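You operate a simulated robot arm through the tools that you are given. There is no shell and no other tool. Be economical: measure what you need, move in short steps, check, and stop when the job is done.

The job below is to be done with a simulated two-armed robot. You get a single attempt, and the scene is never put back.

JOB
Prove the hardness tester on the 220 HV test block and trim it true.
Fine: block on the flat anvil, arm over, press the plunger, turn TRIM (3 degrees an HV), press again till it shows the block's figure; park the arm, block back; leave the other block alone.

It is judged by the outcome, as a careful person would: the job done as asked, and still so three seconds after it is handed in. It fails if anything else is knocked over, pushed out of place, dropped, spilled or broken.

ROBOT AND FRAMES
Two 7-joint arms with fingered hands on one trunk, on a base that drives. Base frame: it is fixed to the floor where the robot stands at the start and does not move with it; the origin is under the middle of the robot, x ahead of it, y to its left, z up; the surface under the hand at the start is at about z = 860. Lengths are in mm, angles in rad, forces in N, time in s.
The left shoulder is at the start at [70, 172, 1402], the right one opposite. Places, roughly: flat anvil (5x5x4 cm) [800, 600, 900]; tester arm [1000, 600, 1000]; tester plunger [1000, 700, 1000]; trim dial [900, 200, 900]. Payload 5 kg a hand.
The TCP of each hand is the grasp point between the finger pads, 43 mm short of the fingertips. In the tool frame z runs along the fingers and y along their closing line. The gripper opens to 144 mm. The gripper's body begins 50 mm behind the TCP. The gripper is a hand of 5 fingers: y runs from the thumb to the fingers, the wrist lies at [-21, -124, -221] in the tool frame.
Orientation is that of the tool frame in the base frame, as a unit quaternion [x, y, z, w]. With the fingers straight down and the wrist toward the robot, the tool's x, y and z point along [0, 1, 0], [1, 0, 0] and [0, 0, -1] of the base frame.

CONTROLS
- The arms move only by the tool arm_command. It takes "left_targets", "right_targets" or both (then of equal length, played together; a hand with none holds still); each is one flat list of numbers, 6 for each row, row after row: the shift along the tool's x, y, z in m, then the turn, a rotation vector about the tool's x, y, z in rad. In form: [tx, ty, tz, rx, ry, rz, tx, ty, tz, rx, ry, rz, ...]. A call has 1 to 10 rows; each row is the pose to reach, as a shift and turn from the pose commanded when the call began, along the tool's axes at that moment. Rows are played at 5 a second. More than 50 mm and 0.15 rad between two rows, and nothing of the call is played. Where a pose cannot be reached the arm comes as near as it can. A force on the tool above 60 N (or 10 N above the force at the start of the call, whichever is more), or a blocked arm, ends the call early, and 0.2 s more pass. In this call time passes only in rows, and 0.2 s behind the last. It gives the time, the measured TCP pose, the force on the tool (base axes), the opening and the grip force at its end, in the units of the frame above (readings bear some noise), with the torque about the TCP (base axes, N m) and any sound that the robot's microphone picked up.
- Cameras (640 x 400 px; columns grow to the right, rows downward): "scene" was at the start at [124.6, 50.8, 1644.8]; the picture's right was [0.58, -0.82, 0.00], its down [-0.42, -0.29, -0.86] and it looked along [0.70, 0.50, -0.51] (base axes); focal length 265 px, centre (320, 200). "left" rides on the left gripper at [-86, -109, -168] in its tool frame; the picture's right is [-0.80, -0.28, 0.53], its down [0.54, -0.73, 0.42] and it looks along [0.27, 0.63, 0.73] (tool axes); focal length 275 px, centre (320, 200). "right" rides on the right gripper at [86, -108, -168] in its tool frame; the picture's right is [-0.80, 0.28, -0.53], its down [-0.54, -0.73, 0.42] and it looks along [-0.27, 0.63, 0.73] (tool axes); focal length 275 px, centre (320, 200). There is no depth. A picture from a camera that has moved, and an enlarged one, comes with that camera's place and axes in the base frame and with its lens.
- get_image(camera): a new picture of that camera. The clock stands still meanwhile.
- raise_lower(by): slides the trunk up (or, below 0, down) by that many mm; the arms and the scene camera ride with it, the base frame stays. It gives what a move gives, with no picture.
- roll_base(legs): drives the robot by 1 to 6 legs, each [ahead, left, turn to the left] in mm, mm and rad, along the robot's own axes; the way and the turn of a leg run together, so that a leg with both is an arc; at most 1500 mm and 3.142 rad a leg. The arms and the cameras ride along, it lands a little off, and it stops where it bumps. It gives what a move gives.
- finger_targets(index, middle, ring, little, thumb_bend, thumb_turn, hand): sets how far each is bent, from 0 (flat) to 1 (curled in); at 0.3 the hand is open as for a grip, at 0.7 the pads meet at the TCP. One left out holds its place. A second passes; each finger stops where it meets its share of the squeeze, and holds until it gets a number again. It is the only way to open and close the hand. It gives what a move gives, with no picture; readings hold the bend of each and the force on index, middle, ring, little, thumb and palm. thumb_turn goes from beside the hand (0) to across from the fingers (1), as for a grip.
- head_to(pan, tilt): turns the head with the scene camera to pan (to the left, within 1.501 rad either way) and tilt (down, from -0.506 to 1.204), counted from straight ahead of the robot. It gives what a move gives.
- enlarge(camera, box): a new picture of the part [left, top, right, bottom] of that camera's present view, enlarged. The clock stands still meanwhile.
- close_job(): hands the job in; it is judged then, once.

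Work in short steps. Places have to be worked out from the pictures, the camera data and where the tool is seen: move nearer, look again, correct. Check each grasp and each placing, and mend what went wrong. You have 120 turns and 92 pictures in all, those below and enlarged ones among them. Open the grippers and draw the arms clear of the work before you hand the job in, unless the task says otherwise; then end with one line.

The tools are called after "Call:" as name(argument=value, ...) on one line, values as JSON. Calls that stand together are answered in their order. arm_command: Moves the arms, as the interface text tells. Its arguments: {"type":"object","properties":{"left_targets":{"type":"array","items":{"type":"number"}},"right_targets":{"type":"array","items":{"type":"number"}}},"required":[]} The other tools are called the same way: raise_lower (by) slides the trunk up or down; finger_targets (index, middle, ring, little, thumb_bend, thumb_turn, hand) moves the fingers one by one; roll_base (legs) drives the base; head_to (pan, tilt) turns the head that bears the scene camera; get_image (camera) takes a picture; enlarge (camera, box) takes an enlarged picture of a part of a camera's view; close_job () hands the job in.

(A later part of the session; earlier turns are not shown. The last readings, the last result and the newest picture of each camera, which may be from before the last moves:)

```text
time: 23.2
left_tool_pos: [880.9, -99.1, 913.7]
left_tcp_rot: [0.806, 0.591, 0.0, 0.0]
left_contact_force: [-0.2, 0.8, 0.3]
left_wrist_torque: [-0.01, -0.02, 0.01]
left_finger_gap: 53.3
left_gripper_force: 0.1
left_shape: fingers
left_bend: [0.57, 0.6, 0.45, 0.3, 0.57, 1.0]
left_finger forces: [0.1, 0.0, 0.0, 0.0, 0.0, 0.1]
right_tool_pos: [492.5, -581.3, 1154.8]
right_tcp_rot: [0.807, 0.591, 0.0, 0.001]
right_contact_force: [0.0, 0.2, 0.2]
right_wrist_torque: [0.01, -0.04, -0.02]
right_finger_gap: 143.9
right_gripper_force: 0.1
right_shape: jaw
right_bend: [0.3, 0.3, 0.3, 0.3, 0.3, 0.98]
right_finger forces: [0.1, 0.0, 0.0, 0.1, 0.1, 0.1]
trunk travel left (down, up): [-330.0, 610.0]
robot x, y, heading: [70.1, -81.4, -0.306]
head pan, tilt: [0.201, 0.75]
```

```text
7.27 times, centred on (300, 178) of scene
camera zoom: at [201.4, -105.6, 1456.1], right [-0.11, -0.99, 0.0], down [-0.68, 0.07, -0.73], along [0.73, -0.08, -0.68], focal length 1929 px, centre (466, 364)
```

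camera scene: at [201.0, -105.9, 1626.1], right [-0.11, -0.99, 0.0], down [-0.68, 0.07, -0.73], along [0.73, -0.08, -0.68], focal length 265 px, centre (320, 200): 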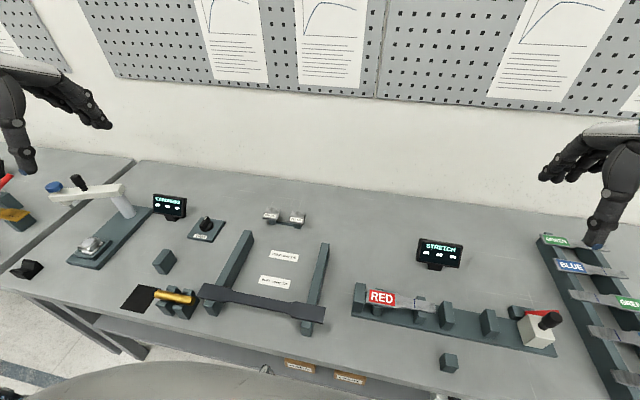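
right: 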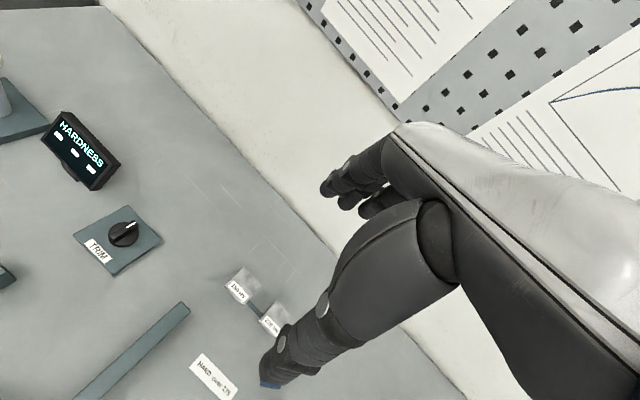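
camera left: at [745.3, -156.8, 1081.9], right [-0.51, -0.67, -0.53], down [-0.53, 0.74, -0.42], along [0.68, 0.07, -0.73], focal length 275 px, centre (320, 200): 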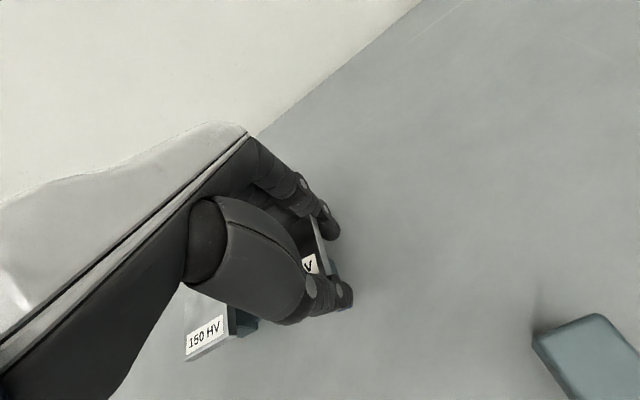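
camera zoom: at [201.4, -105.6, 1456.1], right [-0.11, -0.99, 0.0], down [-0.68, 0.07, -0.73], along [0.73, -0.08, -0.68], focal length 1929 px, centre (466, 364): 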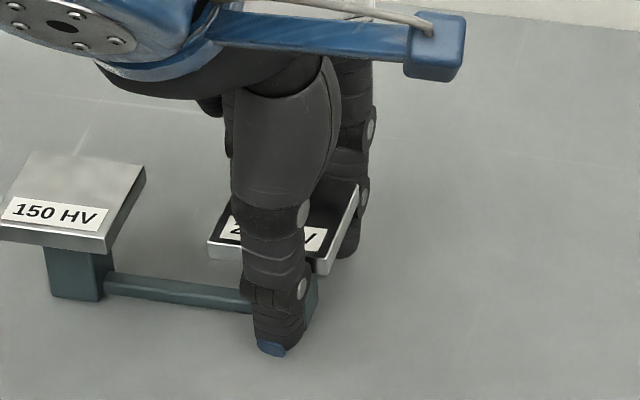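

Released cleanly. Regrip with moderate targets: index/thumb 0.65, middle 0.70.

Call:
finger_targets(hand="left", index=0.65, middle=0.7, thumb_bend=0.66)

Call:
enlarge(camera="left", box=[230, 150, 390, 340])

```text
time: 24.2
left_tool_pos: [880.9, -100.7, 914.3]
left_tcp_rot: [0.806, 0.592, 0.0, 0.0]
left_contact_force: [1.1, -0.5, 0.3]
left_wrist_torque: [0.03, -0.06, -0.01]
left_finger_gap: 44.7
left_gripper_force: 13.6
left_shape: fingers
left_bend: [0.59, 0.67, 0.45, 0.3, 0.61, 1.0]
left_finger forces: [9.5, 4.4, 0.1, 0.0, 12.4, 0.0]
right_tool_pos: [492.2, -581.4, 1154.0]
right_tcp_rot: [0.807, 0.591, 0.0, 0.0]
right_contact_force: [-0.1, -0.2, -0.6]
right_wrist_torque: [-0.01, -0.02, -0.03]
right_finger_gap: 143.8
right_gripper_force: 0.1
right_shape: jaw
right_bend: [0.3, 0.3, 0.3, 0.3, 0.3, 0.98]
right_finger forces: [0.1, 0.0, 0.0, 0.1, 0.0, 0.0]
trunk travel left (down, up): [-330.0, 610.0]
robot x, y, heading: [69.5, -75.8, -0.306]
head pan, tilt: [0.201, 0.75]
```

```text
2.11 times, centred on (310, 245) of left
camera zoom: at [751.3, -148.7, 1082.3], right [-0.51, -0.67, -0.53], down [-0.53, 0.74, -0.42], along [0.68, 0.07, -0.73], focal length 580 px, centre (341, 105)
```

zoom: 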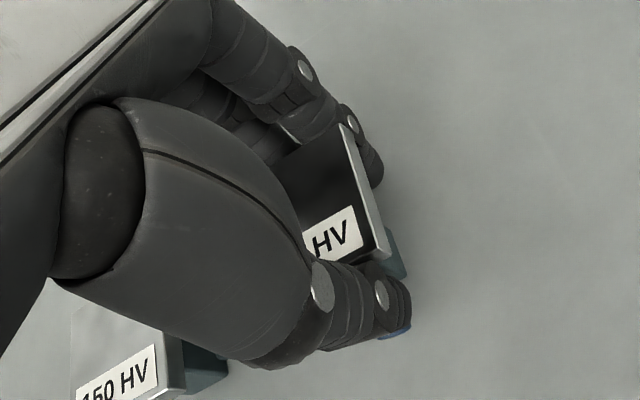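

Three-point grip (13.6 N). Lift slowly by 60 mm and check.

Call:
arm_command(left_targets=[0, 0, -0.01, 0, 0, 0, 0, 0, -0.025, 0, 0, 0, 0, 0, -0.045, 0, 0, 0, 0, 0, -0.07, 0, 0, 0])

Call:
get_image(camera="left")

Call:
enlarge(camera="scene", box=[240, 130, 350, 210])

```text
time: 25.2
left_tool_pos: [880.3, -99.7, 984.1]
left_tcp_rot: [0.806, 0.591, 0.0, 0.0]
left_contact_force: [-0.8, 0.3, -1.6]
left_wrist_torque: [-0.01, -0.04, 0.0]
left_finger_gap: 44.7
left_gripper_force: 13.1
left_shape: fingers
left_bend: [0.59, 0.68, 0.45, 0.3, 0.61, 1.0]
left_finger forces: [9.1, 4.1, 0.1, 0.0, 13.1, 0.0]
right_tool_pos: [492.1, -580.8, 1154.1]
right_tcp_rot: [0.807, 0.591, 0.001, 0.0]
right_contact_force: [-1.3, -0.1, -0.6]
right_wrist_torque: [0.03, -0.03, 0.0]
right_finger_gap: 144.1
right_gripper_force: 0.0
right_shape: jaw
right_bend: [0.3, 0.3, 0.3, 0.3, 0.3, 0.98]
right_finger forces: [0.0, 0.1, 0.0, 0.0, 0.1, 0.1]
trunk travel left (down, up): [-330.0, 610.0]
robot x, y, heading: [70.9, -78.0, -0.306]
head pan, tilt: [0.201, 0.75]
```

```text
60 pictures are left
camera left: at [751.4, -149.2, 1152.6], right [-0.51, -0.67, -0.53], down [-0.53, 0.74, -0.42], along [0.68, 0.07, -0.73], focal length 275 px, centre (320, 200)
```

left: 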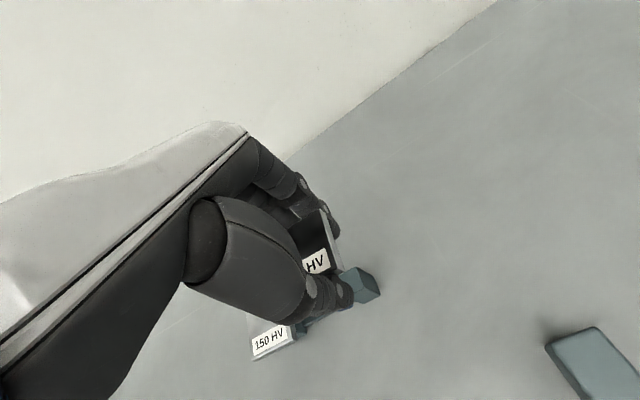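

```text
5.00 times, centred on (295, 170) of scene
camera zoom: at [200.3, -105.8, 1456.1], right [-0.11, -0.99, 0.0], down [-0.68, 0.07, -0.73], along [0.73, -0.08, -0.68], focal length 1326 px, centre (445, 350)
```

zoom: 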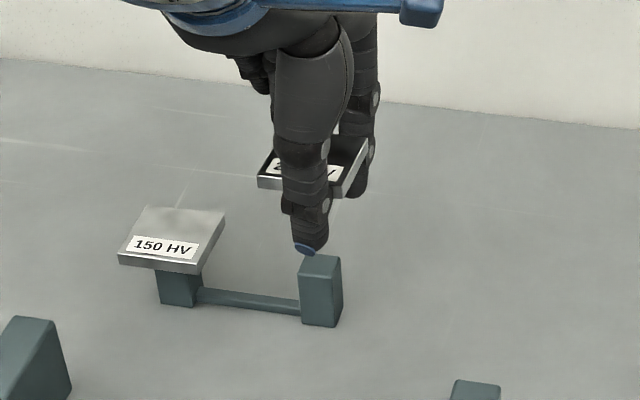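

Lifted level and secure. Raise and draw the hand back for the drive to the tester.

Call:
arm_command(left_targets=[0, -0.01, -0.03, 0, 0, 0, 0, -0.03, -0.07, 0, 0, 0, 0, -0.06, -0.1, 0, 0, 0, 0, -0.09, -0.13, 0, 0, 0, 0, -0.12, -0.16, 0, 0, 0, 0, -0.15, -0.18, 0, 0, 0, 0, -0.18, -0.2, 0, 0, 0, 0, -0.21, -0.22, 0, 0, 0, 0, -0.24, -0.23, 0, 0, 0])

Call:
roll_base(legs=[[0, 655, 0]])

Call:
head_to(pan=0.3, tilt=0.75)

Call:
get_image(camera="scene")

```text
time: 27.2
left_tool_pos: [649.5, -28.5, 1215.6]
left_tcp_rot: [0.807, 0.59, 0.0, 0.0]
left_contact_force: [-1.0, -0.7, -2.9]
left_wrist_torque: [0.0, -0.03, 0.02]
left_finger_gap: 45.0
left_gripper_force: 13.6
left_shape: fingers
left_bend: [0.59, 0.68, 0.45, 0.3, 0.61, 1.0]
left_finger forces: [9.1, 4.1, 0.0, 0.0, 13.1, 0.0]
right_tool_pos: [491.9, -580.8, 1155.3]
right_tcp_rot: [0.806, 0.592, 0.001, 0.001]
right_contact_force: [-0.7, 0.2, 0.4]
right_wrist_torque: [-0.03, -0.07, -0.04]
right_finger_gap: 143.9
right_gripper_force: 0.0
right_shape: jaw
right_bend: [0.3, 0.3, 0.3, 0.3, 0.3, 0.98]
right_finger forces: [0.0, 0.0, 0.0, 0.1, 0.1, 0.0]
trunk travel left (down, up): [-330.0, 610.0]
robot x, y, heading: [71.1, -81.4, -0.308]
head pan, tilt: [0.201, 0.75]
```

```text
time: 30.9
left_tool_pos: [850.0, 601.5, 1214.2]
left_tcp_rot: [0.806, 0.592, 0.0, 0.0]
left_contact_force: [-0.5, 0.7, -3.0]
left_wrist_torque: [0.01, 0.02, 0.04]
left_finger_gap: 44.9
left_gripper_force: 12.9
left_shape: fingers
left_bend: [0.59, 0.68, 0.45, 0.3, 0.61, 1.0]
left_finger forces: [9.1, 4.1, 0.0, 0.0, 13.0, 0.0]
right_tool_pos: [692.2, 47.7, 1154.0]
right_tcp_rot: [0.806, 0.592, 0.0, 0.001]
right_contact_force: [-0.2, -0.5, -0.7]
right_wrist_torque: [0.0, 0.0, 0.0]
right_finger_gap: 143.8
right_gripper_force: 0.0
right_shape: jaw
right_bend: [0.3, 0.3, 0.3, 0.3, 0.3, 0.98]
right_finger forces: [0.1, 0.0, 0.0, 0.0, 0.1, 0.0]
trunk travel left (down, up): [-330.0, 610.0]
robot x, y, heading: [268.5, 551.8, -0.303]
head pan, tilt: [0.201, 0.75]
```

```text
time: 31.5
left_tool_pos: [849.7, 601.9, 1213.7]
left_tcp_rot: [0.805, 0.593, 0.0, 0.001]
left_contact_force: [0.5, -0.4, -2.0]
left_wrist_torque: [-0.02, 0.01, 0.0]
left_finger_gap: 44.6
left_gripper_force: 13.2
left_shape: fingers
left_bend: [0.59, 0.68, 0.45, 0.3, 0.61, 1.0]
left_finger forces: [9.2, 4.1, 0.0, 0.0, 13.0, 0.0]
right_tool_pos: [693.5, 49.3, 1154.6]
right_tcp_rot: [0.806, 0.592, 0.0, 0.0]
right_contact_force: [0.3, 0.3, -0.1]
right_wrist_torque: [0.01, 0.02, -0.01]
right_finger_gap: 143.7
right_gripper_force: 0.2
right_shape: jaw
right_bend: [0.3, 0.3, 0.3, 0.3, 0.3, 0.98]
right_finger forces: [0.1, 0.1, 0.0, 0.1, 0.0, 0.0]
trunk travel left (down, up): [-330.0, 610.0]
robot x, y, heading: [268.8, 550.5, -0.304]
head pan, tilt: [0.3, 0.75]
```

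```text
58 pictures are left
camera scene: at [400.0, 532.6, 1456.1], right [0.0, -1.0, 0.0], down [-0.68, 0.0, -0.73], along [0.73, 0.0, -0.68], focal length 265 px, centre (320, 200)
```

scene: 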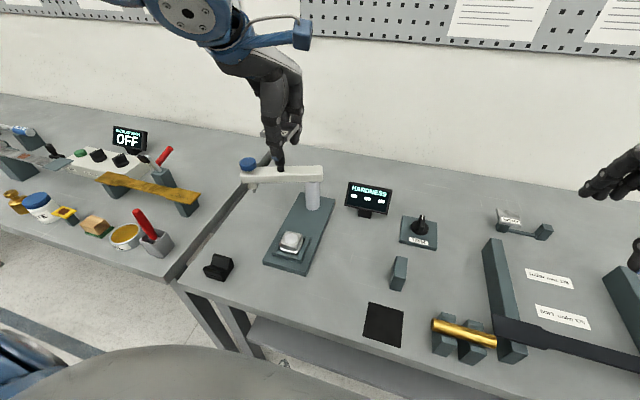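

Excellent view of the tester now. Zoom on anvil and tester arm.

Call:
enlarge(camera="scene", box=[230, 140, 350, 280])

Call:
enlarge(camera="scene", box=[335, 170, 455, 260])

Call:
get_image(camera="left")

```text
2.86 times, centred on (290, 210) of scene
camera zoom: at [400.0, 532.6, 1456.1], right [0.0, -1.0, 0.0], down [-0.68, 0.0, -0.73], along [0.73, 0.0, -0.68], focal length 758 px, centre (406, 171)
```

zoom: 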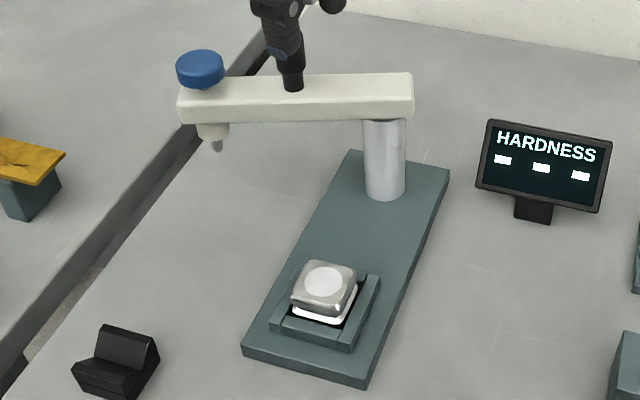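

```text
4.44 times, centred on (395, 215) of scene
camera zoom: at [400.0, 532.6, 1456.1], right [0.0, -1.0, 0.0], down [-0.68, 0.0, -0.73], along [0.73, 0.0, -0.68], focal length 1179 px, centre (-13, 133)
```

zoom: 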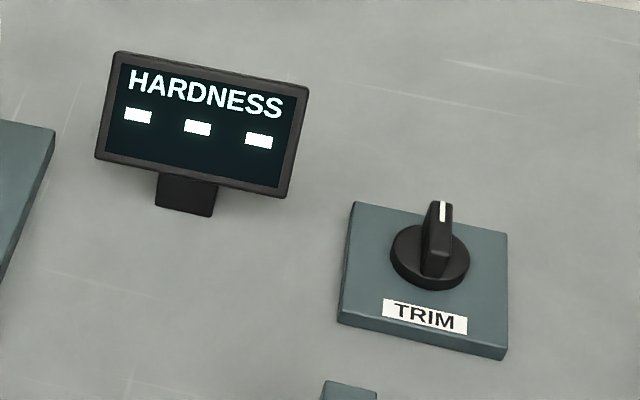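

```text
55 pictures are left
camera left: at [721.0, 552.4, 1382.1], right [-0.51, -0.67, -0.53], down [-0.53, 0.74, -0.42], along [0.68, 0.07, -0.73], focal length 275 px, centre (320, 200)
```

left: 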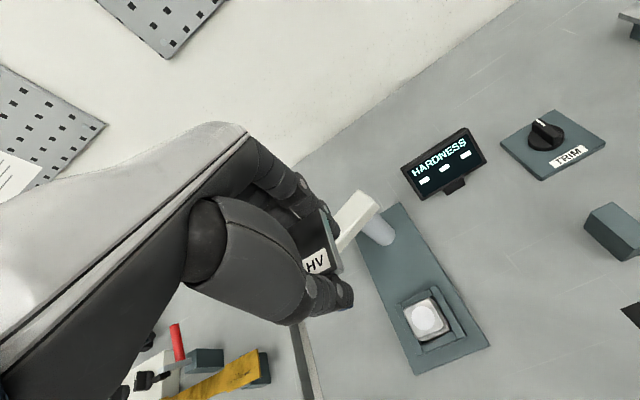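

Anvil top ≈ (829,604,920). Zoom the nest from the hand camera to judge rail heights.

Call:
enlarge(camera="left", box=[370, 260, 500, 380])

Call:
enlarge(camera="scene", box=[255, 215, 325, 280])

```text
3.33 times, centred on (435, 320) of left
camera zoom: at [721.0, 552.4, 1382.1], right [-0.51, -0.67, -0.53], down [-0.53, 0.74, -0.42], along [0.68, 0.07, -0.73], focal length 918 px, centre (-63, -200)
```

zoom: 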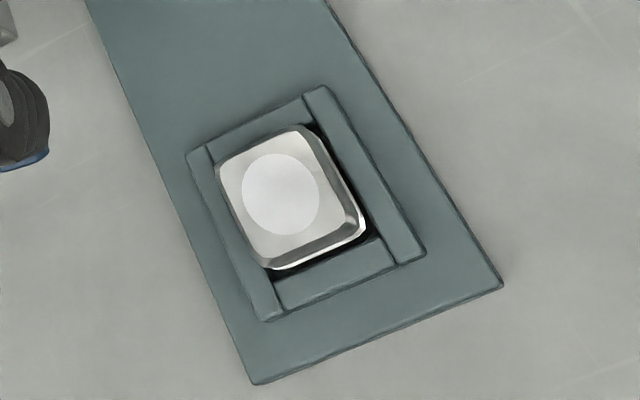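

```text
6.15 times, centred on (290, 248) of scene
camera zoom: at [400.0, 532.6, 1456.1], right [0.0, -1.0, 0.0], down [-0.68, 0.0, -0.73], along [0.73, 0.0, -0.68], focal length 1632 px, centre (505, -92)
```

zoom: 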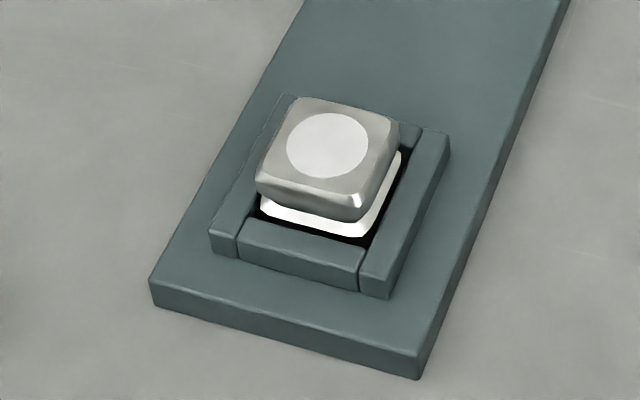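

Rails look to top out near z≈893, anvil ≈918-920. Move over the anvil to z≈985 and check alignment.

Call:
arm_command(left_targets=[-0.005, -0.01, 0.03, 0, 0, 0, -0.0095, -0.0203, 0.07, 0, 0, 0, -0.0095, -0.0203, 0.11, 0, 0, 0, -0.0095, -0.0203, 0.15, 0, 0, 0, -0.0095, -0.0203, 0.19, 0, 0, 0, -0.0095, -0.0203, 0.228, 0, 0, 0])

Call:
get_image(camera="left")

Call:
enlarge(camera="scene", box=[230, 160, 350, 280])

```text
time: 32.9
left_tool_pos: [848.9, 590.8, 983.6]
left_tcp_rot: [0.806, 0.592, -0.001, 0.0]
left_contact_force: [0.3, -0.2, -2.2]
left_wrist_torque: [-0.03, 0.07, -0.03]
left_finger_gap: 44.3
left_gripper_force: 12.9
left_shape: fingers
left_bend: [0.59, 0.68, 0.45, 0.3, 0.61, 1.0]
left_finger forces: [8.9, 4.0, 0.1, 0.0, 12.6, 0.0]
left hand out of reach, approached as far as the arm can: row 3, 4, 5, 6
right_tool_pos: [694.3, 48.2, 1153.8]
right_tcp_rot: [0.806, 0.592, -0.001, 0.0]
right_contact_force: [0.5, -0.4, 0.0]
right_wrist_torque: [0.02, 0.03, 0.0]
right_finger_gap: 143.9
right_gripper_force: 0.1
right_shape: jaw
right_bend: [0.3, 0.3, 0.3, 0.3, 0.3, 0.98]
right_finger forces: [0.0, 0.0, 0.2, 0.0, 0.0, 0.1]
trunk travel left (down, up): [-330.0, 610.0]
robot x, y, heading: [267.3, 553.3, -0.302]
head pan, tilt: [0.3, 0.75]
```

```text
52 pictures are left
camera left: at [721.5, 541.9, 1151.5], right [-0.51, -0.68, -0.53], down [-0.53, 0.73, -0.42], along [0.68, 0.07, -0.73], focal length 275 px, centre (320, 200)
```

left: 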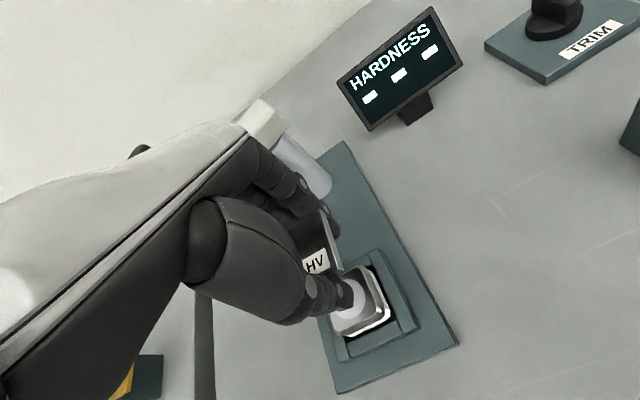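

```text
3.33 times, centred on (290, 220) of scene
camera zoom: at [402.0, 532.2, 1455.9], right [0.0, -1.0, 0.0], down [-0.68, 0.0, -0.73], along [0.73, 0.0, -0.68], focal length 884 px, centre (420, 133)
```

zoom: 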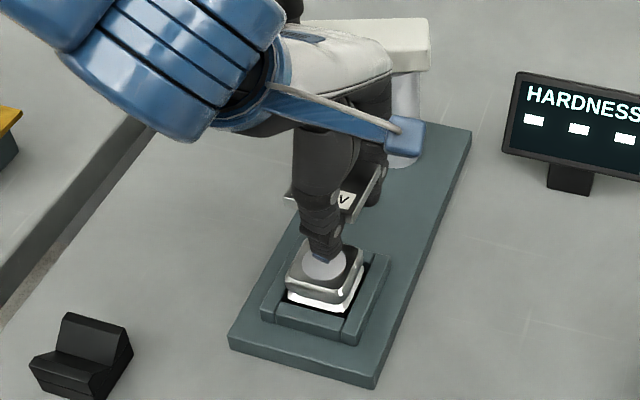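

Anvil is too near the robot for this arm. Raise a bit and back the base off 110 mm.

Call:
arm_command(left_targets=[0, 0, -0.045, 0, 0, 0, 0, 0, -0.06, 0, 0, 0])

Call:
roll_base(legs=[[-110, 0, 0]])

```text
time: 33.5
left_tool_pos: [848.0, 589.2, 1043.3]
left_tcp_rot: [0.807, 0.591, -0.001, -0.001]
left_contact_force: [-0.1, -0.8, -3.1]
left_wrist_torque: [0.04, 0.05, -0.01]
left_finger_gap: 44.4
left_gripper_force: 12.2
left_shape: fingers
left_bend: [0.59, 0.68, 0.45, 0.3, 0.61, 1.0]
left_finger forces: [8.8, 3.8, 0.1, 0.1, 12.5, 0.0]
right_tool_pos: [691.9, 47.5, 1155.2]
right_tcp_rot: [0.805, 0.593, -0.001, 0.0]
right_contact_force: [-0.4, -0.1, -0.6]
right_wrist_torque: [0.05, 0.04, 0.01]
right_finger_gap: 143.6
right_gripper_force: 0.0
right_shape: jaw
right_bend: [0.3, 0.3, 0.3, 0.3, 0.3, 0.98]
right_finger forces: [0.1, 0.1, 0.0, 0.0, 0.0, 0.1]
trunk travel left (down, up): [-330.0, 610.0]
robot x, y, heading: [267.4, 549.0, -0.306]
head pan, tilt: [0.3, 0.75]
```

```text
time: 34.7
left_tool_pos: [745.6, 623.2, 1044.3]
left_tcp_rot: [0.806, 0.592, 0.001, -0.001]
left_contact_force: [-0.3, 0.5, -2.4]
left_wrist_torque: [0.01, 0.0, -0.01]
left_finger_gap: 44.3
left_gripper_force: 13.1
left_shape: fingers
left_bend: [0.59, 0.68, 0.45, 0.3, 0.61, 1.0]
left_finger forces: [8.9, 3.9, 0.1, 0.0, 12.5, 0.2]
right_tool_pos: [588.8, 79.7, 1154.6]
right_tcp_rot: [0.806, 0.592, 0.0, 0.0]
right_contact_force: [0.8, -0.5, 0.0]
right_wrist_torque: [-0.02, -0.05, 0.0]
right_finger_gap: 144.0
right_gripper_force: 0.1
right_shape: jaw
right_bend: [0.3, 0.3, 0.3, 0.3, 0.3, 0.98]
right_finger forces: [0.0, 0.1, 0.0, 0.0, 0.1, 0.0]
trunk travel left (down, up): [-330.0, 610.0]
robot x, y, heading: [167.4, 580.7, -0.303]
head pan, tilt: [0.3, 0.75]
```

Anvil is at (828,605) by two views. Move over it at z≈985.

Call:
arm_command(left_targets=[0.001, 0.042, 0, 0, 0, 0, 0.002, 0.084, 0.02, 0, 0, 0, 0.002, 0.084, 0.059, 0, 0, 0])

Call:
get_image(camera="left")

Call:
enlarge(camera="scene", box=[220, 100, 400, 220])

```text
time: 35.5
left_tool_pos: [826.9, 603.7, 986.0]
left_tcp_rot: [0.806, 0.592, 0.0, 0.0]
left_contact_force: [0.2, -0.6, -2.7]
left_wrist_torque: [-0.06, 0.01, -0.01]
left_finger_gap: 44.5
left_gripper_force: 12.9
left_shape: fingers
left_bend: [0.6, 0.68, 0.45, 0.3, 0.61, 1.0]
left_finger forces: [9.0, 4.0, 0.0, 0.1, 12.9, 0.0]
right_tool_pos: [589.1, 83.1, 1154.2]
right_tcp_rot: [0.806, 0.592, 0.0, 0.0]
right_contact_force: [-0.4, 0.0, 0.7]
right_wrist_torque: [-0.02, 0.03, -0.02]
right_finger_gap: 143.7
right_gripper_force: 0.1
right_shape: jaw
right_bend: [0.3, 0.3, 0.3, 0.3, 0.3, 0.98]
right_finger forces: [0.1, 0.0, 0.0, 0.0, 0.0, 0.0]
trunk travel left (down, up): [-330.0, 610.0]
robot x, y, heading: [163.8, 581.0, -0.305]
head pan, tilt: [0.3, 0.75]
```

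```text
50 pictures are left
camera left: at [697.9, 554.8, 1153.8], right [-0.51, -0.68, -0.53], down [-0.53, 0.73, -0.42], along [0.68, 0.07, -0.73], focal length 275 px, centre (320, 200)
```

left: 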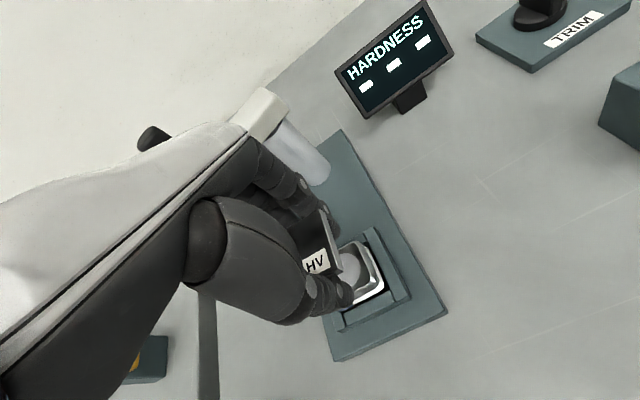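

```text
3.33 times, centred on (310, 160) of scene
camera zoom: at [297.4, 566.0, 1456.1], right [0.0, -1.0, 0.0], down [-0.68, 0.0, -0.73], along [0.73, 0.0, -0.68], focal length 884 px, centre (353, 333)
```

zoom: 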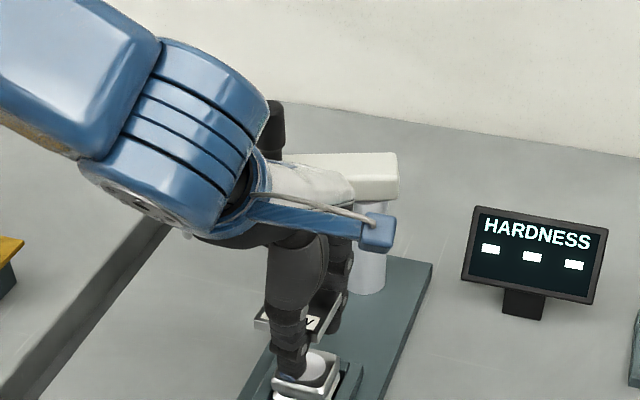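

Nudge 6 mm right and descend to TCP z≈942, just above expected contact.

Call:
arm_command(left_targets=[-0.006, 0, 0.015, 0, 0, 0, -0.006, 0, 0.03, 0, 0, 0, -0.006, 0, 0.042, 0, 0, 0])

Call:
enlarge(camera="left", box=[230, 180, 470, 370])

Call:
enlarge(camera="scene", box=[260, 160, 350, 240])

```text
time: 36.3
left_tool_pos: [827.9, 592.9, 962.4]
left_tcp_rot: [0.807, 0.591, 0.005, 0.011]
left_contact_force: [-8.3, 5.7, 38.0]
left_wrist_torque: [0.48, 0.77, 0.07]
left_finger_gap: 44.8
left_gripper_force: 29.6
left_shape: fingers
left_bend: [0.62, 0.71, 0.45, 0.3, 0.6, 1.0]
left_finger forces: [12.1, 14.1, 0.0, 0.0, 34.1, 0.0]
right_tool_pos: [587.1, 82.4, 1155.6]
right_tcp_rot: [0.806, 0.592, 0.001, 0.001]
right_contact_force: [1.0, 0.7, 0.0]
right_wrist_torque: [-0.01, 0.06, -0.01]
right_finger_gap: 143.9
right_gripper_force: 0.0
right_shape: jaw
right_bend: [0.3, 0.3, 0.3, 0.3, 0.3, 0.98]
right_finger forces: [0.0, 0.0, 0.1, 0.0, 0.1, 0.0]
trunk travel left (down, up): [-330.0, 610.0]
robot x, y, heading: [164.9, 578.3, -0.303]
head pan, tilt: [0.3, 0.75]
stopped in row 3 (left hand): the force on the tool passed its limit at 69 N (the readings are from after the stop); the commanded pose is now the measured one
```

```text
2.11 times, centred on (350, 275) of left
camera zoom: at [695.7, 545.1, 1127.2], right [-0.5, -0.68, -0.54], down [-0.52, 0.73, -0.44], along [0.69, 0.06, -0.72], focal length 580 px, centre (257, 42)
```

zoom: 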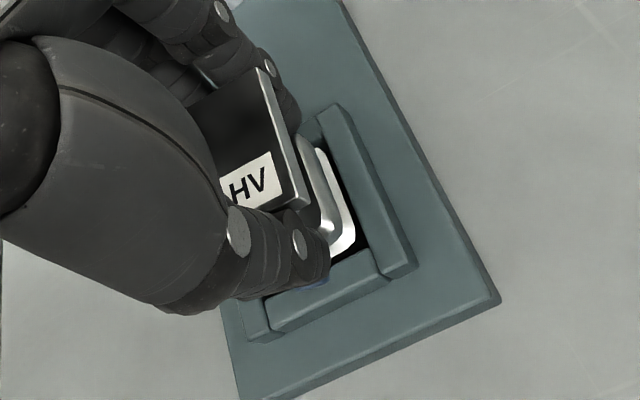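

```text
5.00 times, centred on (305, 200) of scene
camera zoom: at [293.7, 565.5, 1456.7], right [0.0, -1.0, 0.0], down [-0.68, 0.0, -0.73], along [0.73, 0.0, -0.68], focal length 1326 px, centre (395, 200)
```

zoom: 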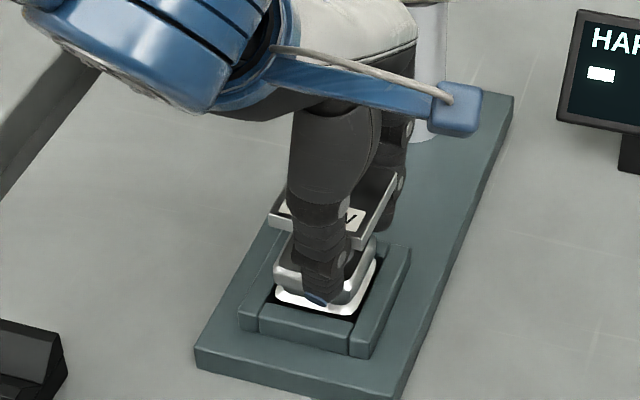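

The thumb tip, curled under the block, hit the anvil edge before the block seated. Back off straight up and check the grip.

Call:
arm_command(left_targets=[0, 0, -0.02, 0, 0, 0, 0, 0, -0.05, 0, 0, 0, 0, 0, -0.09, 0, 0, 0])

Call:
get_image(camera="left")

Call:
enlarge(camera="scene", box=[250, 120, 370, 240])

```text
time: 37.1
left_tool_pos: [825.8, 593.0, 1048.8]
left_tcp_rot: [0.806, 0.591, 0.005, 0.006]
left_contact_force: [-0.4, -0.1, -1.9]
left_wrist_torque: [-0.03, -0.02, 0.0]
left_finger_gap: 44.2
left_gripper_force: 12.5
left_shape: fingers
left_bend: [0.6, 0.69, 0.45, 0.3, 0.61, 1.0]
left_finger forces: [9.1, 3.5, 0.0, 0.0, 12.6, 0.0]
right_tool_pos: [588.0, 79.7, 1153.6]
right_tcp_rot: [0.806, 0.592, 0.002, 0.001]
right_contact_force: [-1.1, -0.4, 0.4]
right_wrist_torque: [0.03, -0.04, 0.0]
right_finger_gap: 144.0
right_gripper_force: 0.1
right_shape: jaw
right_bend: [0.3, 0.3, 0.3, 0.3, 0.3, 0.98]
right_finger forces: [0.1, 0.0, 0.0, 0.0, 0.1, 0.1]
trunk travel left (down, up): [-330.0, 610.0]
robot x, y, heading: [163.6, 582.7, -0.3]
head pan, tilt: [0.3, 0.75]
```

```text
46 pictures are left
camera left: at [694.8, 546.0, 1215.0], right [-0.5, -0.68, -0.54], down [-0.52, 0.73, -0.44], along [0.69, 0.06, -0.72], focal length 275 px, centre (320, 200)
```

left: 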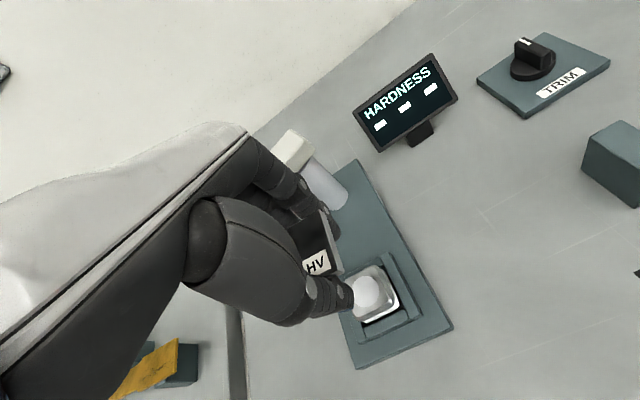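

```text
3.33 times, centred on (310, 180) of scene
camera zoom: at [295.4, 564.2, 1456.1], right [0.0, -1.0, 0.0], down [-0.68, 0.0, -0.73], along [0.73, 0.0, -0.68], focal length 884 px, centre (353, 267)
```

zoom: 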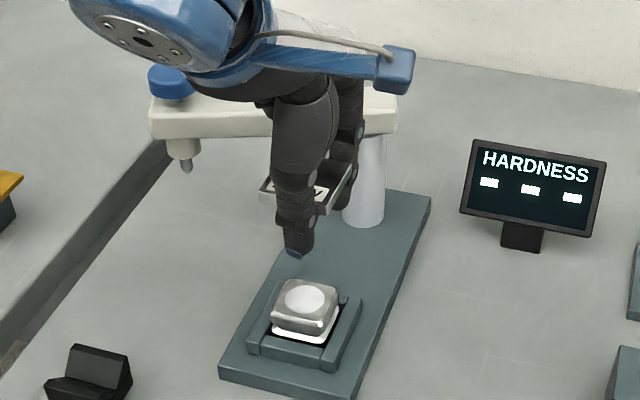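

Grip and anvil are fine. I need a fingertip grip instead, so I'll return to the stand to re-grip higher: raise hand (removing a 0.9° tilt) and drive back.

Call:
arm_command(left_targets=[0, -0.01, -0.045, 0.008, 0, 0, 0, -0.02, -0.09, 0.0156, -0.001, 0, 0, -0.03, -0.13, 0.0156, -0.001, 0, 0, -0.04, -0.165, 0.0156, -0.001, 0])

Call:
roll_base(legs=[[0, -660, 0], [108, 0, -0.004]])

```text
time: 38.1
left_tool_pos: [782.9, 607.2, 1212.3]
left_tcp_rot: [0.806, 0.591, 0.0, 0.002]
left_contact_force: [-1.2, 0.8, -1.8]
left_wrist_torque: [-0.01, -0.05, -0.02]
left_finger_gap: 44.0
left_gripper_force: 12.3
left_shape: fingers
left_bend: [0.6, 0.69, 0.45, 0.3, 0.61, 1.0]
left_finger forces: [9.0, 3.4, 0.1, 0.0, 12.3, 0.0]
right_tool_pos: [587.4, 80.7, 1154.8]
right_tcp_rot: [0.806, 0.592, 0.0, 0.001]
right_contact_force: [-1.2, -0.2, 0.0]
right_wrist_torque: [0.01, -0.07, 0.0]
right_finger_gap: 143.8
right_gripper_force: 0.0
right_shape: jaw
right_bend: [0.3, 0.3, 0.3, 0.3, 0.3, 0.98]
right_finger forces: [0.1, 0.1, 0.1, 0.0, 0.1, 0.1]
trunk travel left (down, up): [-330.0, 610.0]
robot x, y, heading: [163.0, 581.2, -0.303]
head pan, tilt: [0.3, 0.75]
```

```text
time: 42.5
left_tool_pos: [688.7, -67.4, 1211.3]
left_tcp_rot: [0.809, 0.588, -0.001, 0.002]
left_contact_force: [0.8, 0.7, -1.5]
left_wrist_torque: [-0.03, 0.04, 0.01]
left_finger_gap: 44.5
left_gripper_force: 12.1
left_shape: fingers
left_bend: [0.6, 0.69, 0.45, 0.3, 0.61, 1.0]
left_finger forces: [9.1, 3.5, 0.1, 0.0, 12.3, 0.1]
right_tool_pos: [487.6, -590.5, 1155.1]
right_tcp_rot: [0.808, 0.589, 0.0, 0.0]
right_contact_force: [0.2, 0.6, -0.3]
right_wrist_torque: [0.02, -0.01, -0.03]
right_finger_gap: 143.7
right_gripper_force: 0.0
right_shape: jaw
right_bend: [0.3, 0.3, 0.3, 0.3, 0.3, 0.98]
right_finger forces: [0.1, 0.1, 0.0, 0.1, 0.0, 0.0]
trunk travel left (down, up): [-330.0, 610.0]
robot x, y, heading: [67.1, -84.7, -0.315]
head pan, tilt: [0.3, 0.75]
```

Move back above the stand at z≈980 and look.

Call:
arm_command(left_targets=[0.005, 0.04, 0.02, 0, 0, -0.005, 0.011, 0.08, 0.04, 0, 0, -0.01, 0.017, 0.12, 0.06, 0, 0, -0.01, 0.023, 0.16, 0.08, 0, 0, -0.01, 0.0277, 0.193, 0.11, 0, 0, -0.01, 0.0277, 0.193, 0.15, 0, 0, -0.01, 0.0277, 0.193, 0.19, 0, 0, -0.01, 0.0277, 0.193, 0.231, 0, 0, -0.01])

Call:
head_to(pan=0.2, tilt=0.75)

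Call:
enlarge(camera="scene", box=[240, 130, 350, 210])

Call:
enlarge(camera="left", box=[230, 150, 410, 370])

```text
time: 44.3
left_tool_pos: [884.4, -101.8, 977.9]
left_tcp_rot: [0.806, 0.591, -0.001, 0.002]
left_contact_force: [1.0, -0.4, -2.5]
left_wrist_torque: [0.01, 0.05, 0.0]
left_finger_gap: 44.3
left_gripper_force: 12.3
left_shape: fingers
left_bend: [0.6, 0.68, 0.45, 0.3, 0.61, 1.0]
left_finger forces: [9.0, 3.5, 0.0, 0.0, 12.2, 0.0]
right_tool_pos: [491.5, -588.9, 1152.9]
right_tcp_rot: [0.809, 0.588, -0.001, -0.001]
right_contact_force: [1.2, -0.1, -0.7]
right_wrist_torque: [-0.02, 0.07, 0.01]
right_finger_gap: 143.9
right_gripper_force: 0.2
right_shape: jaw
right_bend: [0.3, 0.3, 0.3, 0.3, 0.3, 0.98]
right_finger forces: [0.1, 0.0, 0.0, 0.1, 0.0, 0.0]
trunk travel left (down, up): [-330.0, 610.0]
robot x, y, heading: [68.7, -83.5, -0.317]
head pan, tilt: [0.3, 0.75]
```

```text
time: 45.0
left_tool_pos: [882.8, -102.7, 979.7]
left_tcp_rot: [0.807, 0.591, -0.001, 0.002]
left_contact_force: [0.1, 0.0, -1.9]
left_wrist_torque: [-0.02, 0.0, 0.0]
left_finger_gap: 44.1
left_gripper_force: 12.5
left_shape: fingers
left_bend: [0.6, 0.69, 0.45, 0.3, 0.61, 1.0]
left_finger forces: [9.0, 3.4, 0.0, 0.1, 12.4, 0.0]
right_tool_pos: [487.8, -588.3, 1154.1]
right_tcp_rot: [0.809, 0.588, 0.0, 0.0]
right_contact_force: [-0.3, -0.1, -0.2]
right_wrist_torque: [0.02, 0.0, -0.04]
right_finger_gap: 143.7
right_gripper_force: 0.1
right_shape: jaw
right_bend: [0.3, 0.3, 0.3, 0.3, 0.3, 0.98]
right_finger forces: [0.0, 0.0, 0.1, 0.0, 0.1, 0.0]
trunk travel left (down, up): [-330.0, 610.0]
robot x, y, heading: [68.5, -89.1, -0.314]
head pan, tilt: [0.201, 0.75]
```

```text
5.00 times, centred on (295, 170) of scene
camera zoom: at [200.3, -111.6, 1456.1], right [-0.11, -0.99, 0.0], down [-0.68, 0.08, -0.73], along [0.73, -0.08, -0.68], focal length 1326 px, centre (445, 350)
```

zoom: 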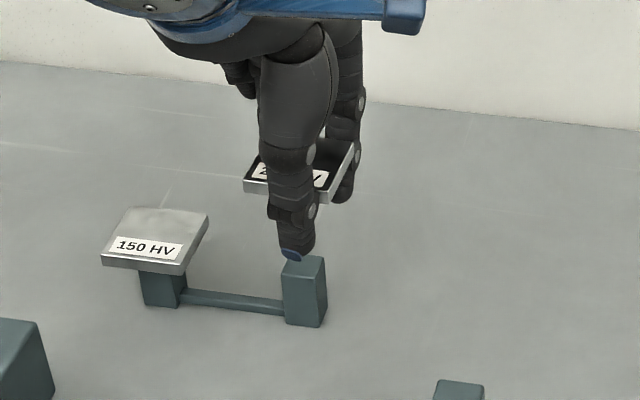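

```text
1.82 times, centred on (320, 260) of left
camera zoom: at [752.7, -150.7, 1148.1], right [-0.51, -0.68, -0.53], down [-0.53, 0.73, -0.43], along [0.68, 0.06, -0.73], focal length 500 px, centre (320, 91)
```

zoom: 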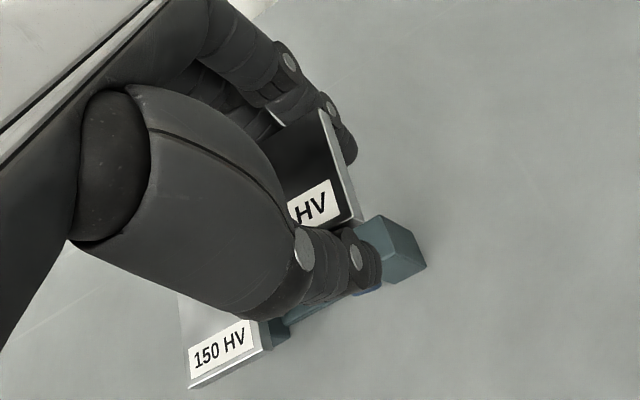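

Alignment matches the original lift. Lower to z≈916, then feel for contact.

Call:
arm_command(left_targets=[0, 0, 0.03, 0, 0, 0, 0, 0, 0.055, 0, 0, 0, 0, 0, 0.062, 0, 0, 0])

Call:
arm_command(left_targets=[0, 0, 0.0025, 0, 0, 0])

```text
time: 45.8
left_tool_pos: [881.9, -101.8, 917.1]
left_tcp_rot: [0.806, 0.592, 0.0, 0.001]
left_contact_force: [1.4, 0.1, -2.4]
left_wrist_torque: [-0.01, 0.01, -0.01]
left_finger_gap: 44.1
left_gripper_force: 12.6
left_shape: fingers
left_bend: [0.6, 0.68, 0.45, 0.3, 0.61, 1.0]
left_finger forces: [9.1, 3.5, 0.1, 0.0, 12.1, 0.0]
right_tool_pos: [489.0, -590.0, 1154.2]
right_tcp_rot: [0.809, 0.588, 0.0, 0.0]
right_contact_force: [-0.1, -0.5, -0.7]
right_wrist_torque: [-0.02, -0.01, -0.01]
right_finger_gap: 143.5
right_gripper_force: 0.0
right_shape: jaw
right_bend: [0.3, 0.3, 0.3, 0.3, 0.3, 0.98]
right_finger forces: [0.0, 0.1, 0.0, 0.0, 0.0, 0.0]
trunk travel left (down, up): [-330.0, 610.0]
robot x, y, heading: [71.9, -85.0, -0.314]
head pan, tilt: [0.201, 0.75]
```

```text
time: 46.2
left_tool_pos: [881.7, -101.2, 915.9]
left_tcp_rot: [0.806, 0.592, -0.001, 0.001]
left_contact_force: [-0.1, -0.3, -2.0]
left_wrist_torque: [-0.02, -0.02, -0.02]
left_finger_gap: 44.2
left_gripper_force: 12.6
left_shape: fingers
left_bend: [0.6, 0.68, 0.45, 0.3, 0.61, 1.0]
left_finger forces: [9.0, 4.0, 0.0, 0.0, 12.1, 0.1]
right_tool_pos: [490.3, -589.9, 1155.0]
right_tcp_rot: [0.809, 0.588, 0.001, 0.0]
right_contact_force: [-0.8, -0.2, -0.5]
right_wrist_torque: [0.01, 0.03, -0.02]
right_finger_gap: 143.9
right_gripper_force: 0.1
right_shape: jaw
right_bend: [0.3, 0.3, 0.3, 0.3, 0.3, 0.98]
right_finger forces: [0.1, 0.1, 0.0, 0.0, 0.0, 0.0]
trunk travel left (down, up): [-330.0, 610.0]
robot x, y, heading: [67.7, -85.2, -0.315]
head pan, tilt: [0.201, 0.75]
```

No contact yet; inch down further.

Call:
arm_command(left_targets=[0, 0, 0.0015, 0, 0, 0])

Call:
arm_command(left_targets=[0, 0, 0.0015, 0, 0, 0])

Call:
arm_command(left_targets=[0, 0, 0.0015, 0, 0, 0])

```text
time: 46.6
left_tool_pos: [882.0, -102.0, 913.8]
left_tcp_rot: [0.807, 0.591, -0.002, 0.002]
left_contact_force: [-0.1, -0.3, -1.4]
left_wrist_torque: [0.02, 0.01, 0.04]
left_finger_gap: 44.1
left_gripper_force: 12.4
left_shape: fingers
left_bend: [0.6, 0.68, 0.45, 0.3, 0.61, 1.0]
left_finger forces: [9.1, 3.8, 0.0, 0.0, 12.3, 0.0]
right_tool_pos: [487.9, -590.2, 1154.7]
right_tcp_rot: [0.809, 0.588, 0.0, -0.001]
right_contact_force: [0.2, -0.9, 0.5]
right_wrist_torque: [0.0, -0.01, 0.01]
right_finger_gap: 144.0
right_gripper_force: 0.1
right_shape: jaw
right_bend: [0.3, 0.3, 0.3, 0.3, 0.3, 0.98]
right_finger forces: [0.0, 0.0, 0.0, 0.0, 0.0, 0.1]
trunk travel left (down, up): [-330.0, 610.0]
robot x, y, heading: [68.9, -86.5, -0.316]
head pan, tilt: [0.201, 0.75]
```

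```text
time: 47.0
left_tool_pos: [880.5, -102.3, 913.5]
left_tcp_rot: [0.806, 0.592, -0.001, 0.001]
left_contact_force: [0.6, -0.1, 5.2]
left_wrist_torque: [-0.01, 0.02, -0.01]
left_finger_gap: 43.9
left_gripper_force: 12.1
left_shape: fingers
left_bend: [0.6, 0.68, 0.45, 0.3, 0.61, 1.0]
left_finger forces: [9.0, 3.4, 0.0, 0.1, 12.7, 0.0]
right_tool_pos: [487.3, -590.4, 1156.5]
right_tcp_rot: [0.808, 0.589, 0.0, 0.0]
right_contact_force: [-0.2, -0.4, -0.5]
right_wrist_torque: [0.03, -0.02, 0.0]
right_finger_gap: 143.7
right_gripper_force: 0.1
right_shape: jaw
right_bend: [0.3, 0.3, 0.3, 0.3, 0.3, 0.98]
right_finger forces: [0.0, 0.0, 0.0, 0.0, 0.0, 0.0]
trunk travel left (down, up): [-330.0, 610.0]
robot x, y, heading: [66.7, -88.3, -0.315]
head pan, tilt: [0.201, 0.75]
```

```text
time: 47.4
left_tool_pos: [881.5, -103.3, 911.2]
left_tcp_rot: [0.807, 0.591, -0.001, 0.002]
left_contact_force: [-0.6, 0.3, 9.8]
left_wrist_torque: [0.02, 0.08, -0.04]
left_finger_gap: 43.8
left_gripper_force: 12.6
left_shape: fingers
left_bend: [0.6, 0.68, 0.45, 0.3, 0.61, 1.0]
left_finger forces: [8.7, 3.0, 0.0, 0.1, 13.6, 0.1]
right_tool_pos: [487.8, -589.9, 1155.1]
right_tcp_rot: [0.809, 0.588, 0.0, 0.0]
right_contact_force: [0.0, -0.4, -0.9]
right_wrist_torque: [-0.01, -0.01, -0.02]
right_finger_gap: 143.9
right_gripper_force: 0.1
right_shape: jaw
right_bend: [0.3, 0.3, 0.3, 0.3, 0.3, 0.98]
right_finger forces: [0.1, 0.0, 0.1, 0.0, 0.1, 0.0]
trunk travel left (down, up): [-330.0, 610.0]
robot x, y, heading: [69.8, -85.7, -0.31]
head pan, tilt: [0.201, 0.75]
```

Seated. Open, raise 21 mm and shift 5 mm left, then re-grip with fingertips.

Call:
finger_targets(hand="left", index=0.48, middle=0.48, thumb_bend=0.48)

Call:
arm_command(left_targets=[0.002, 0, -0.01, 0, 0, 0, 0.005, 0, -0.022, 0, 0, 0])

Call:
finger_targets(hand="left", index=0.63, middle=0.7, thumb_bend=0.64)

Call:
enlarge(camera="scene", box=[250, 140, 340, 210])

```text
time: 48.4
left_tool_pos: [883.4, -102.0, 911.9]
left_tcp_rot: [0.806, 0.592, -0.001, 0.002]
left_contact_force: [0.3, -0.5, 0.6]
left_wrist_torque: [-0.02, 0.01, -0.03]
left_finger_gap: 85.0
left_gripper_force: 0.1
left_shape: fingers
left_bend: [0.48, 0.48, 0.45, 0.3, 0.48, 1.0]
left_finger forces: [0.0, 0.0, 0.0, 0.0, 0.1, 0.0]
right_tool_pos: [487.7, -590.5, 1154.5]
right_tcp_rot: [0.808, 0.589, 0.0, 0.0]
right_contact_force: [0.7, 0.1, 0.2]
right_wrist_torque: [-0.02, 0.02, -0.01]
right_finger_gap: 143.6
right_gripper_force: 0.1
right_shape: jaw
right_bend: [0.3, 0.3, 0.3, 0.3, 0.3, 0.98]
right_finger forces: [0.0, 0.0, 0.0, 0.0, 0.0, 0.0]
trunk travel left (down, up): [-330.0, 610.0]
robot x, y, heading: [69.1, -86.4, -0.317]
head pan, tilt: [0.201, 0.75]
```

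```text
time: 49.0
left_tool_pos: [882.8, -96.7, 934.3]
left_tcp_rot: [0.807, 0.591, 0.0, 0.002]
left_contact_force: [-0.3, -0.4, 0.3]
left_wrist_torque: [0.0, -0.04, 0.04]
left_finger_gap: 85.1
left_gripper_force: 0.0
left_shape: fingers
left_bend: [0.48, 0.48, 0.45, 0.3, 0.48, 1.0]
left_finger forces: [0.0, 0.1, 0.1, 0.0, 0.1, 0.0]
right_tool_pos: [487.1, -589.5, 1154.8]
right_tcp_rot: [0.808, 0.589, 0.0, 0.0]
right_contact_force: [-0.2, 0.4, 0.2]
right_wrist_torque: [0.02, -0.01, -0.01]
right_finger_gap: 143.9
right_gripper_force: 0.1
right_shape: jaw
right_bend: [0.3, 0.3, 0.3, 0.3, 0.3, 0.98]
right_finger forces: [0.1, 0.0, 0.1, 0.1, 0.0, 0.0]
trunk travel left (down, up): [-330.0, 610.0]
robot x, y, heading: [70.6, -88.7, -0.314]
head pan, tilt: [0.201, 0.75]
```

```text
time: 50.0
left_tool_pos: [883.0, -96.7, 933.3]
left_tcp_rot: [0.806, 0.592, -0.001, 0.002]
left_contact_force: [1.0, -1.4, 1.2]
left_wrist_torque: [0.0, 0.04, 0.02]
left_finger_gap: 53.0
left_gripper_force: 12.3
left_shape: fingers
left_bend: [0.59, 0.64, 0.45, 0.3, 0.57, 1.0]
left_finger forces: [4.8, 6.8, 0.1, 0.0, 13.2, 0.0]
right_tool_pos: [487.7, -590.7, 1155.6]
right_tcp_rot: [0.809, 0.588, 0.0, 0.0]
right_contact_force: [0.2, 0.5, 0.4]
right_wrist_torque: [-0.01, 0.02, -0.03]
right_finger_gap: 144.1
right_gripper_force: 0.2
right_shape: jaw
right_bend: [0.3, 0.3, 0.3, 0.3, 0.3, 0.98]
right_finger forces: [0.0, 0.1, 0.0, 0.1, 0.0, 0.1]
trunk travel left (down, up): [-330.0, 610.0]
robot x, y, heading: [71.5, -83.9, -0.313]
head pan, tilt: [0.201, 0.75]
```

```text
5.71 times, centred on (295, 175) of scene
camera zoom: at [200.3, -111.8, 1456.1], right [-0.11, -0.99, 0.0], down [-0.68, 0.08, -0.73], along [0.73, -0.08, -0.68], focal length 1516 px, centre (463, 343)
```

zoom: 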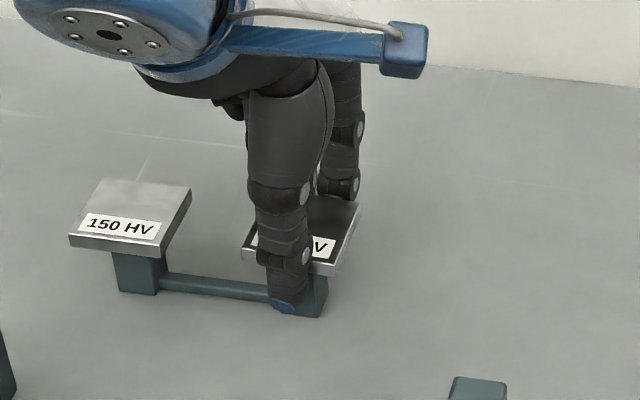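

Balanced fingertip grip (12 N). Lift 60 mm, and check.

Call:
arm_command(left_targets=[0, 0, -0.01, 0, 0, 0, 0, 0, -0.025, 0, 0, 0, 0, 0, -0.045, 0, 0, 0, 0, 0, -0.065, 0, 0, 0])

Call:
enlarge(camera="scene", box=[250, 130, 340, 210])

```text
time: 51.0
left_tool_pos: [882.4, -95.5, 998.1]
left_tcp_rot: [0.807, 0.591, -0.001, 0.002]
left_contact_force: [0.4, -0.4, -2.4]
left_wrist_torque: [-0.01, -0.04, -0.04]
left_finger_gap: 53.4
left_gripper_force: 11.6
left_shape: fingers
left_bend: [0.59, 0.65, 0.45, 0.3, 0.57, 1.0]
left_finger forces: [5.2, 5.6, 0.0, 0.1, 12.5, 0.0]
right_tool_pos: [486.7, -590.4, 1154.7]
right_tcp_rot: [0.808, 0.589, 0.0, 0.0]
right_contact_force: [-0.5, 0.0, 0.6]
right_wrist_torque: [0.01, -0.02, -0.03]
right_finger_gap: 143.6
right_gripper_force: 0.1
right_shape: jaw
right_bend: [0.3, 0.3, 0.3, 0.3, 0.3, 0.98]
right_finger forces: [0.0, 0.0, 0.0, 0.1, 0.0, 0.0]
trunk travel left (down, up): [-330.0, 610.0]
robot x, y, heading: [69.4, -85.4, -0.307]
head pan, tilt: [0.201, 0.75]
```

```text
5.00 times, centred on (295, 170) of scene
camera zoom: at [199.6, -111.9, 1456.1], right [-0.11, -0.99, 0.0], down [-0.68, 0.08, -0.73], along [0.73, -0.08, -0.68], focal length 1326 px, centre (445, 350)
```

zoom: 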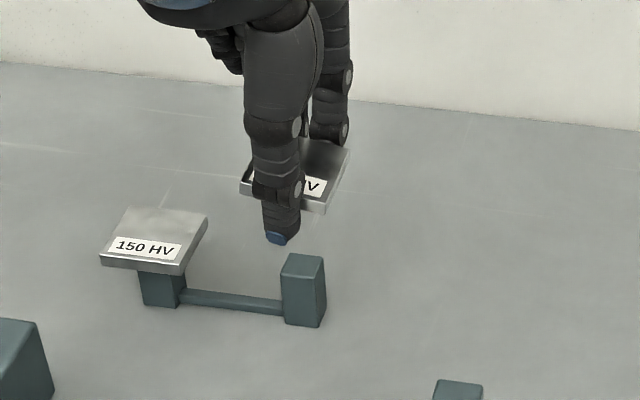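

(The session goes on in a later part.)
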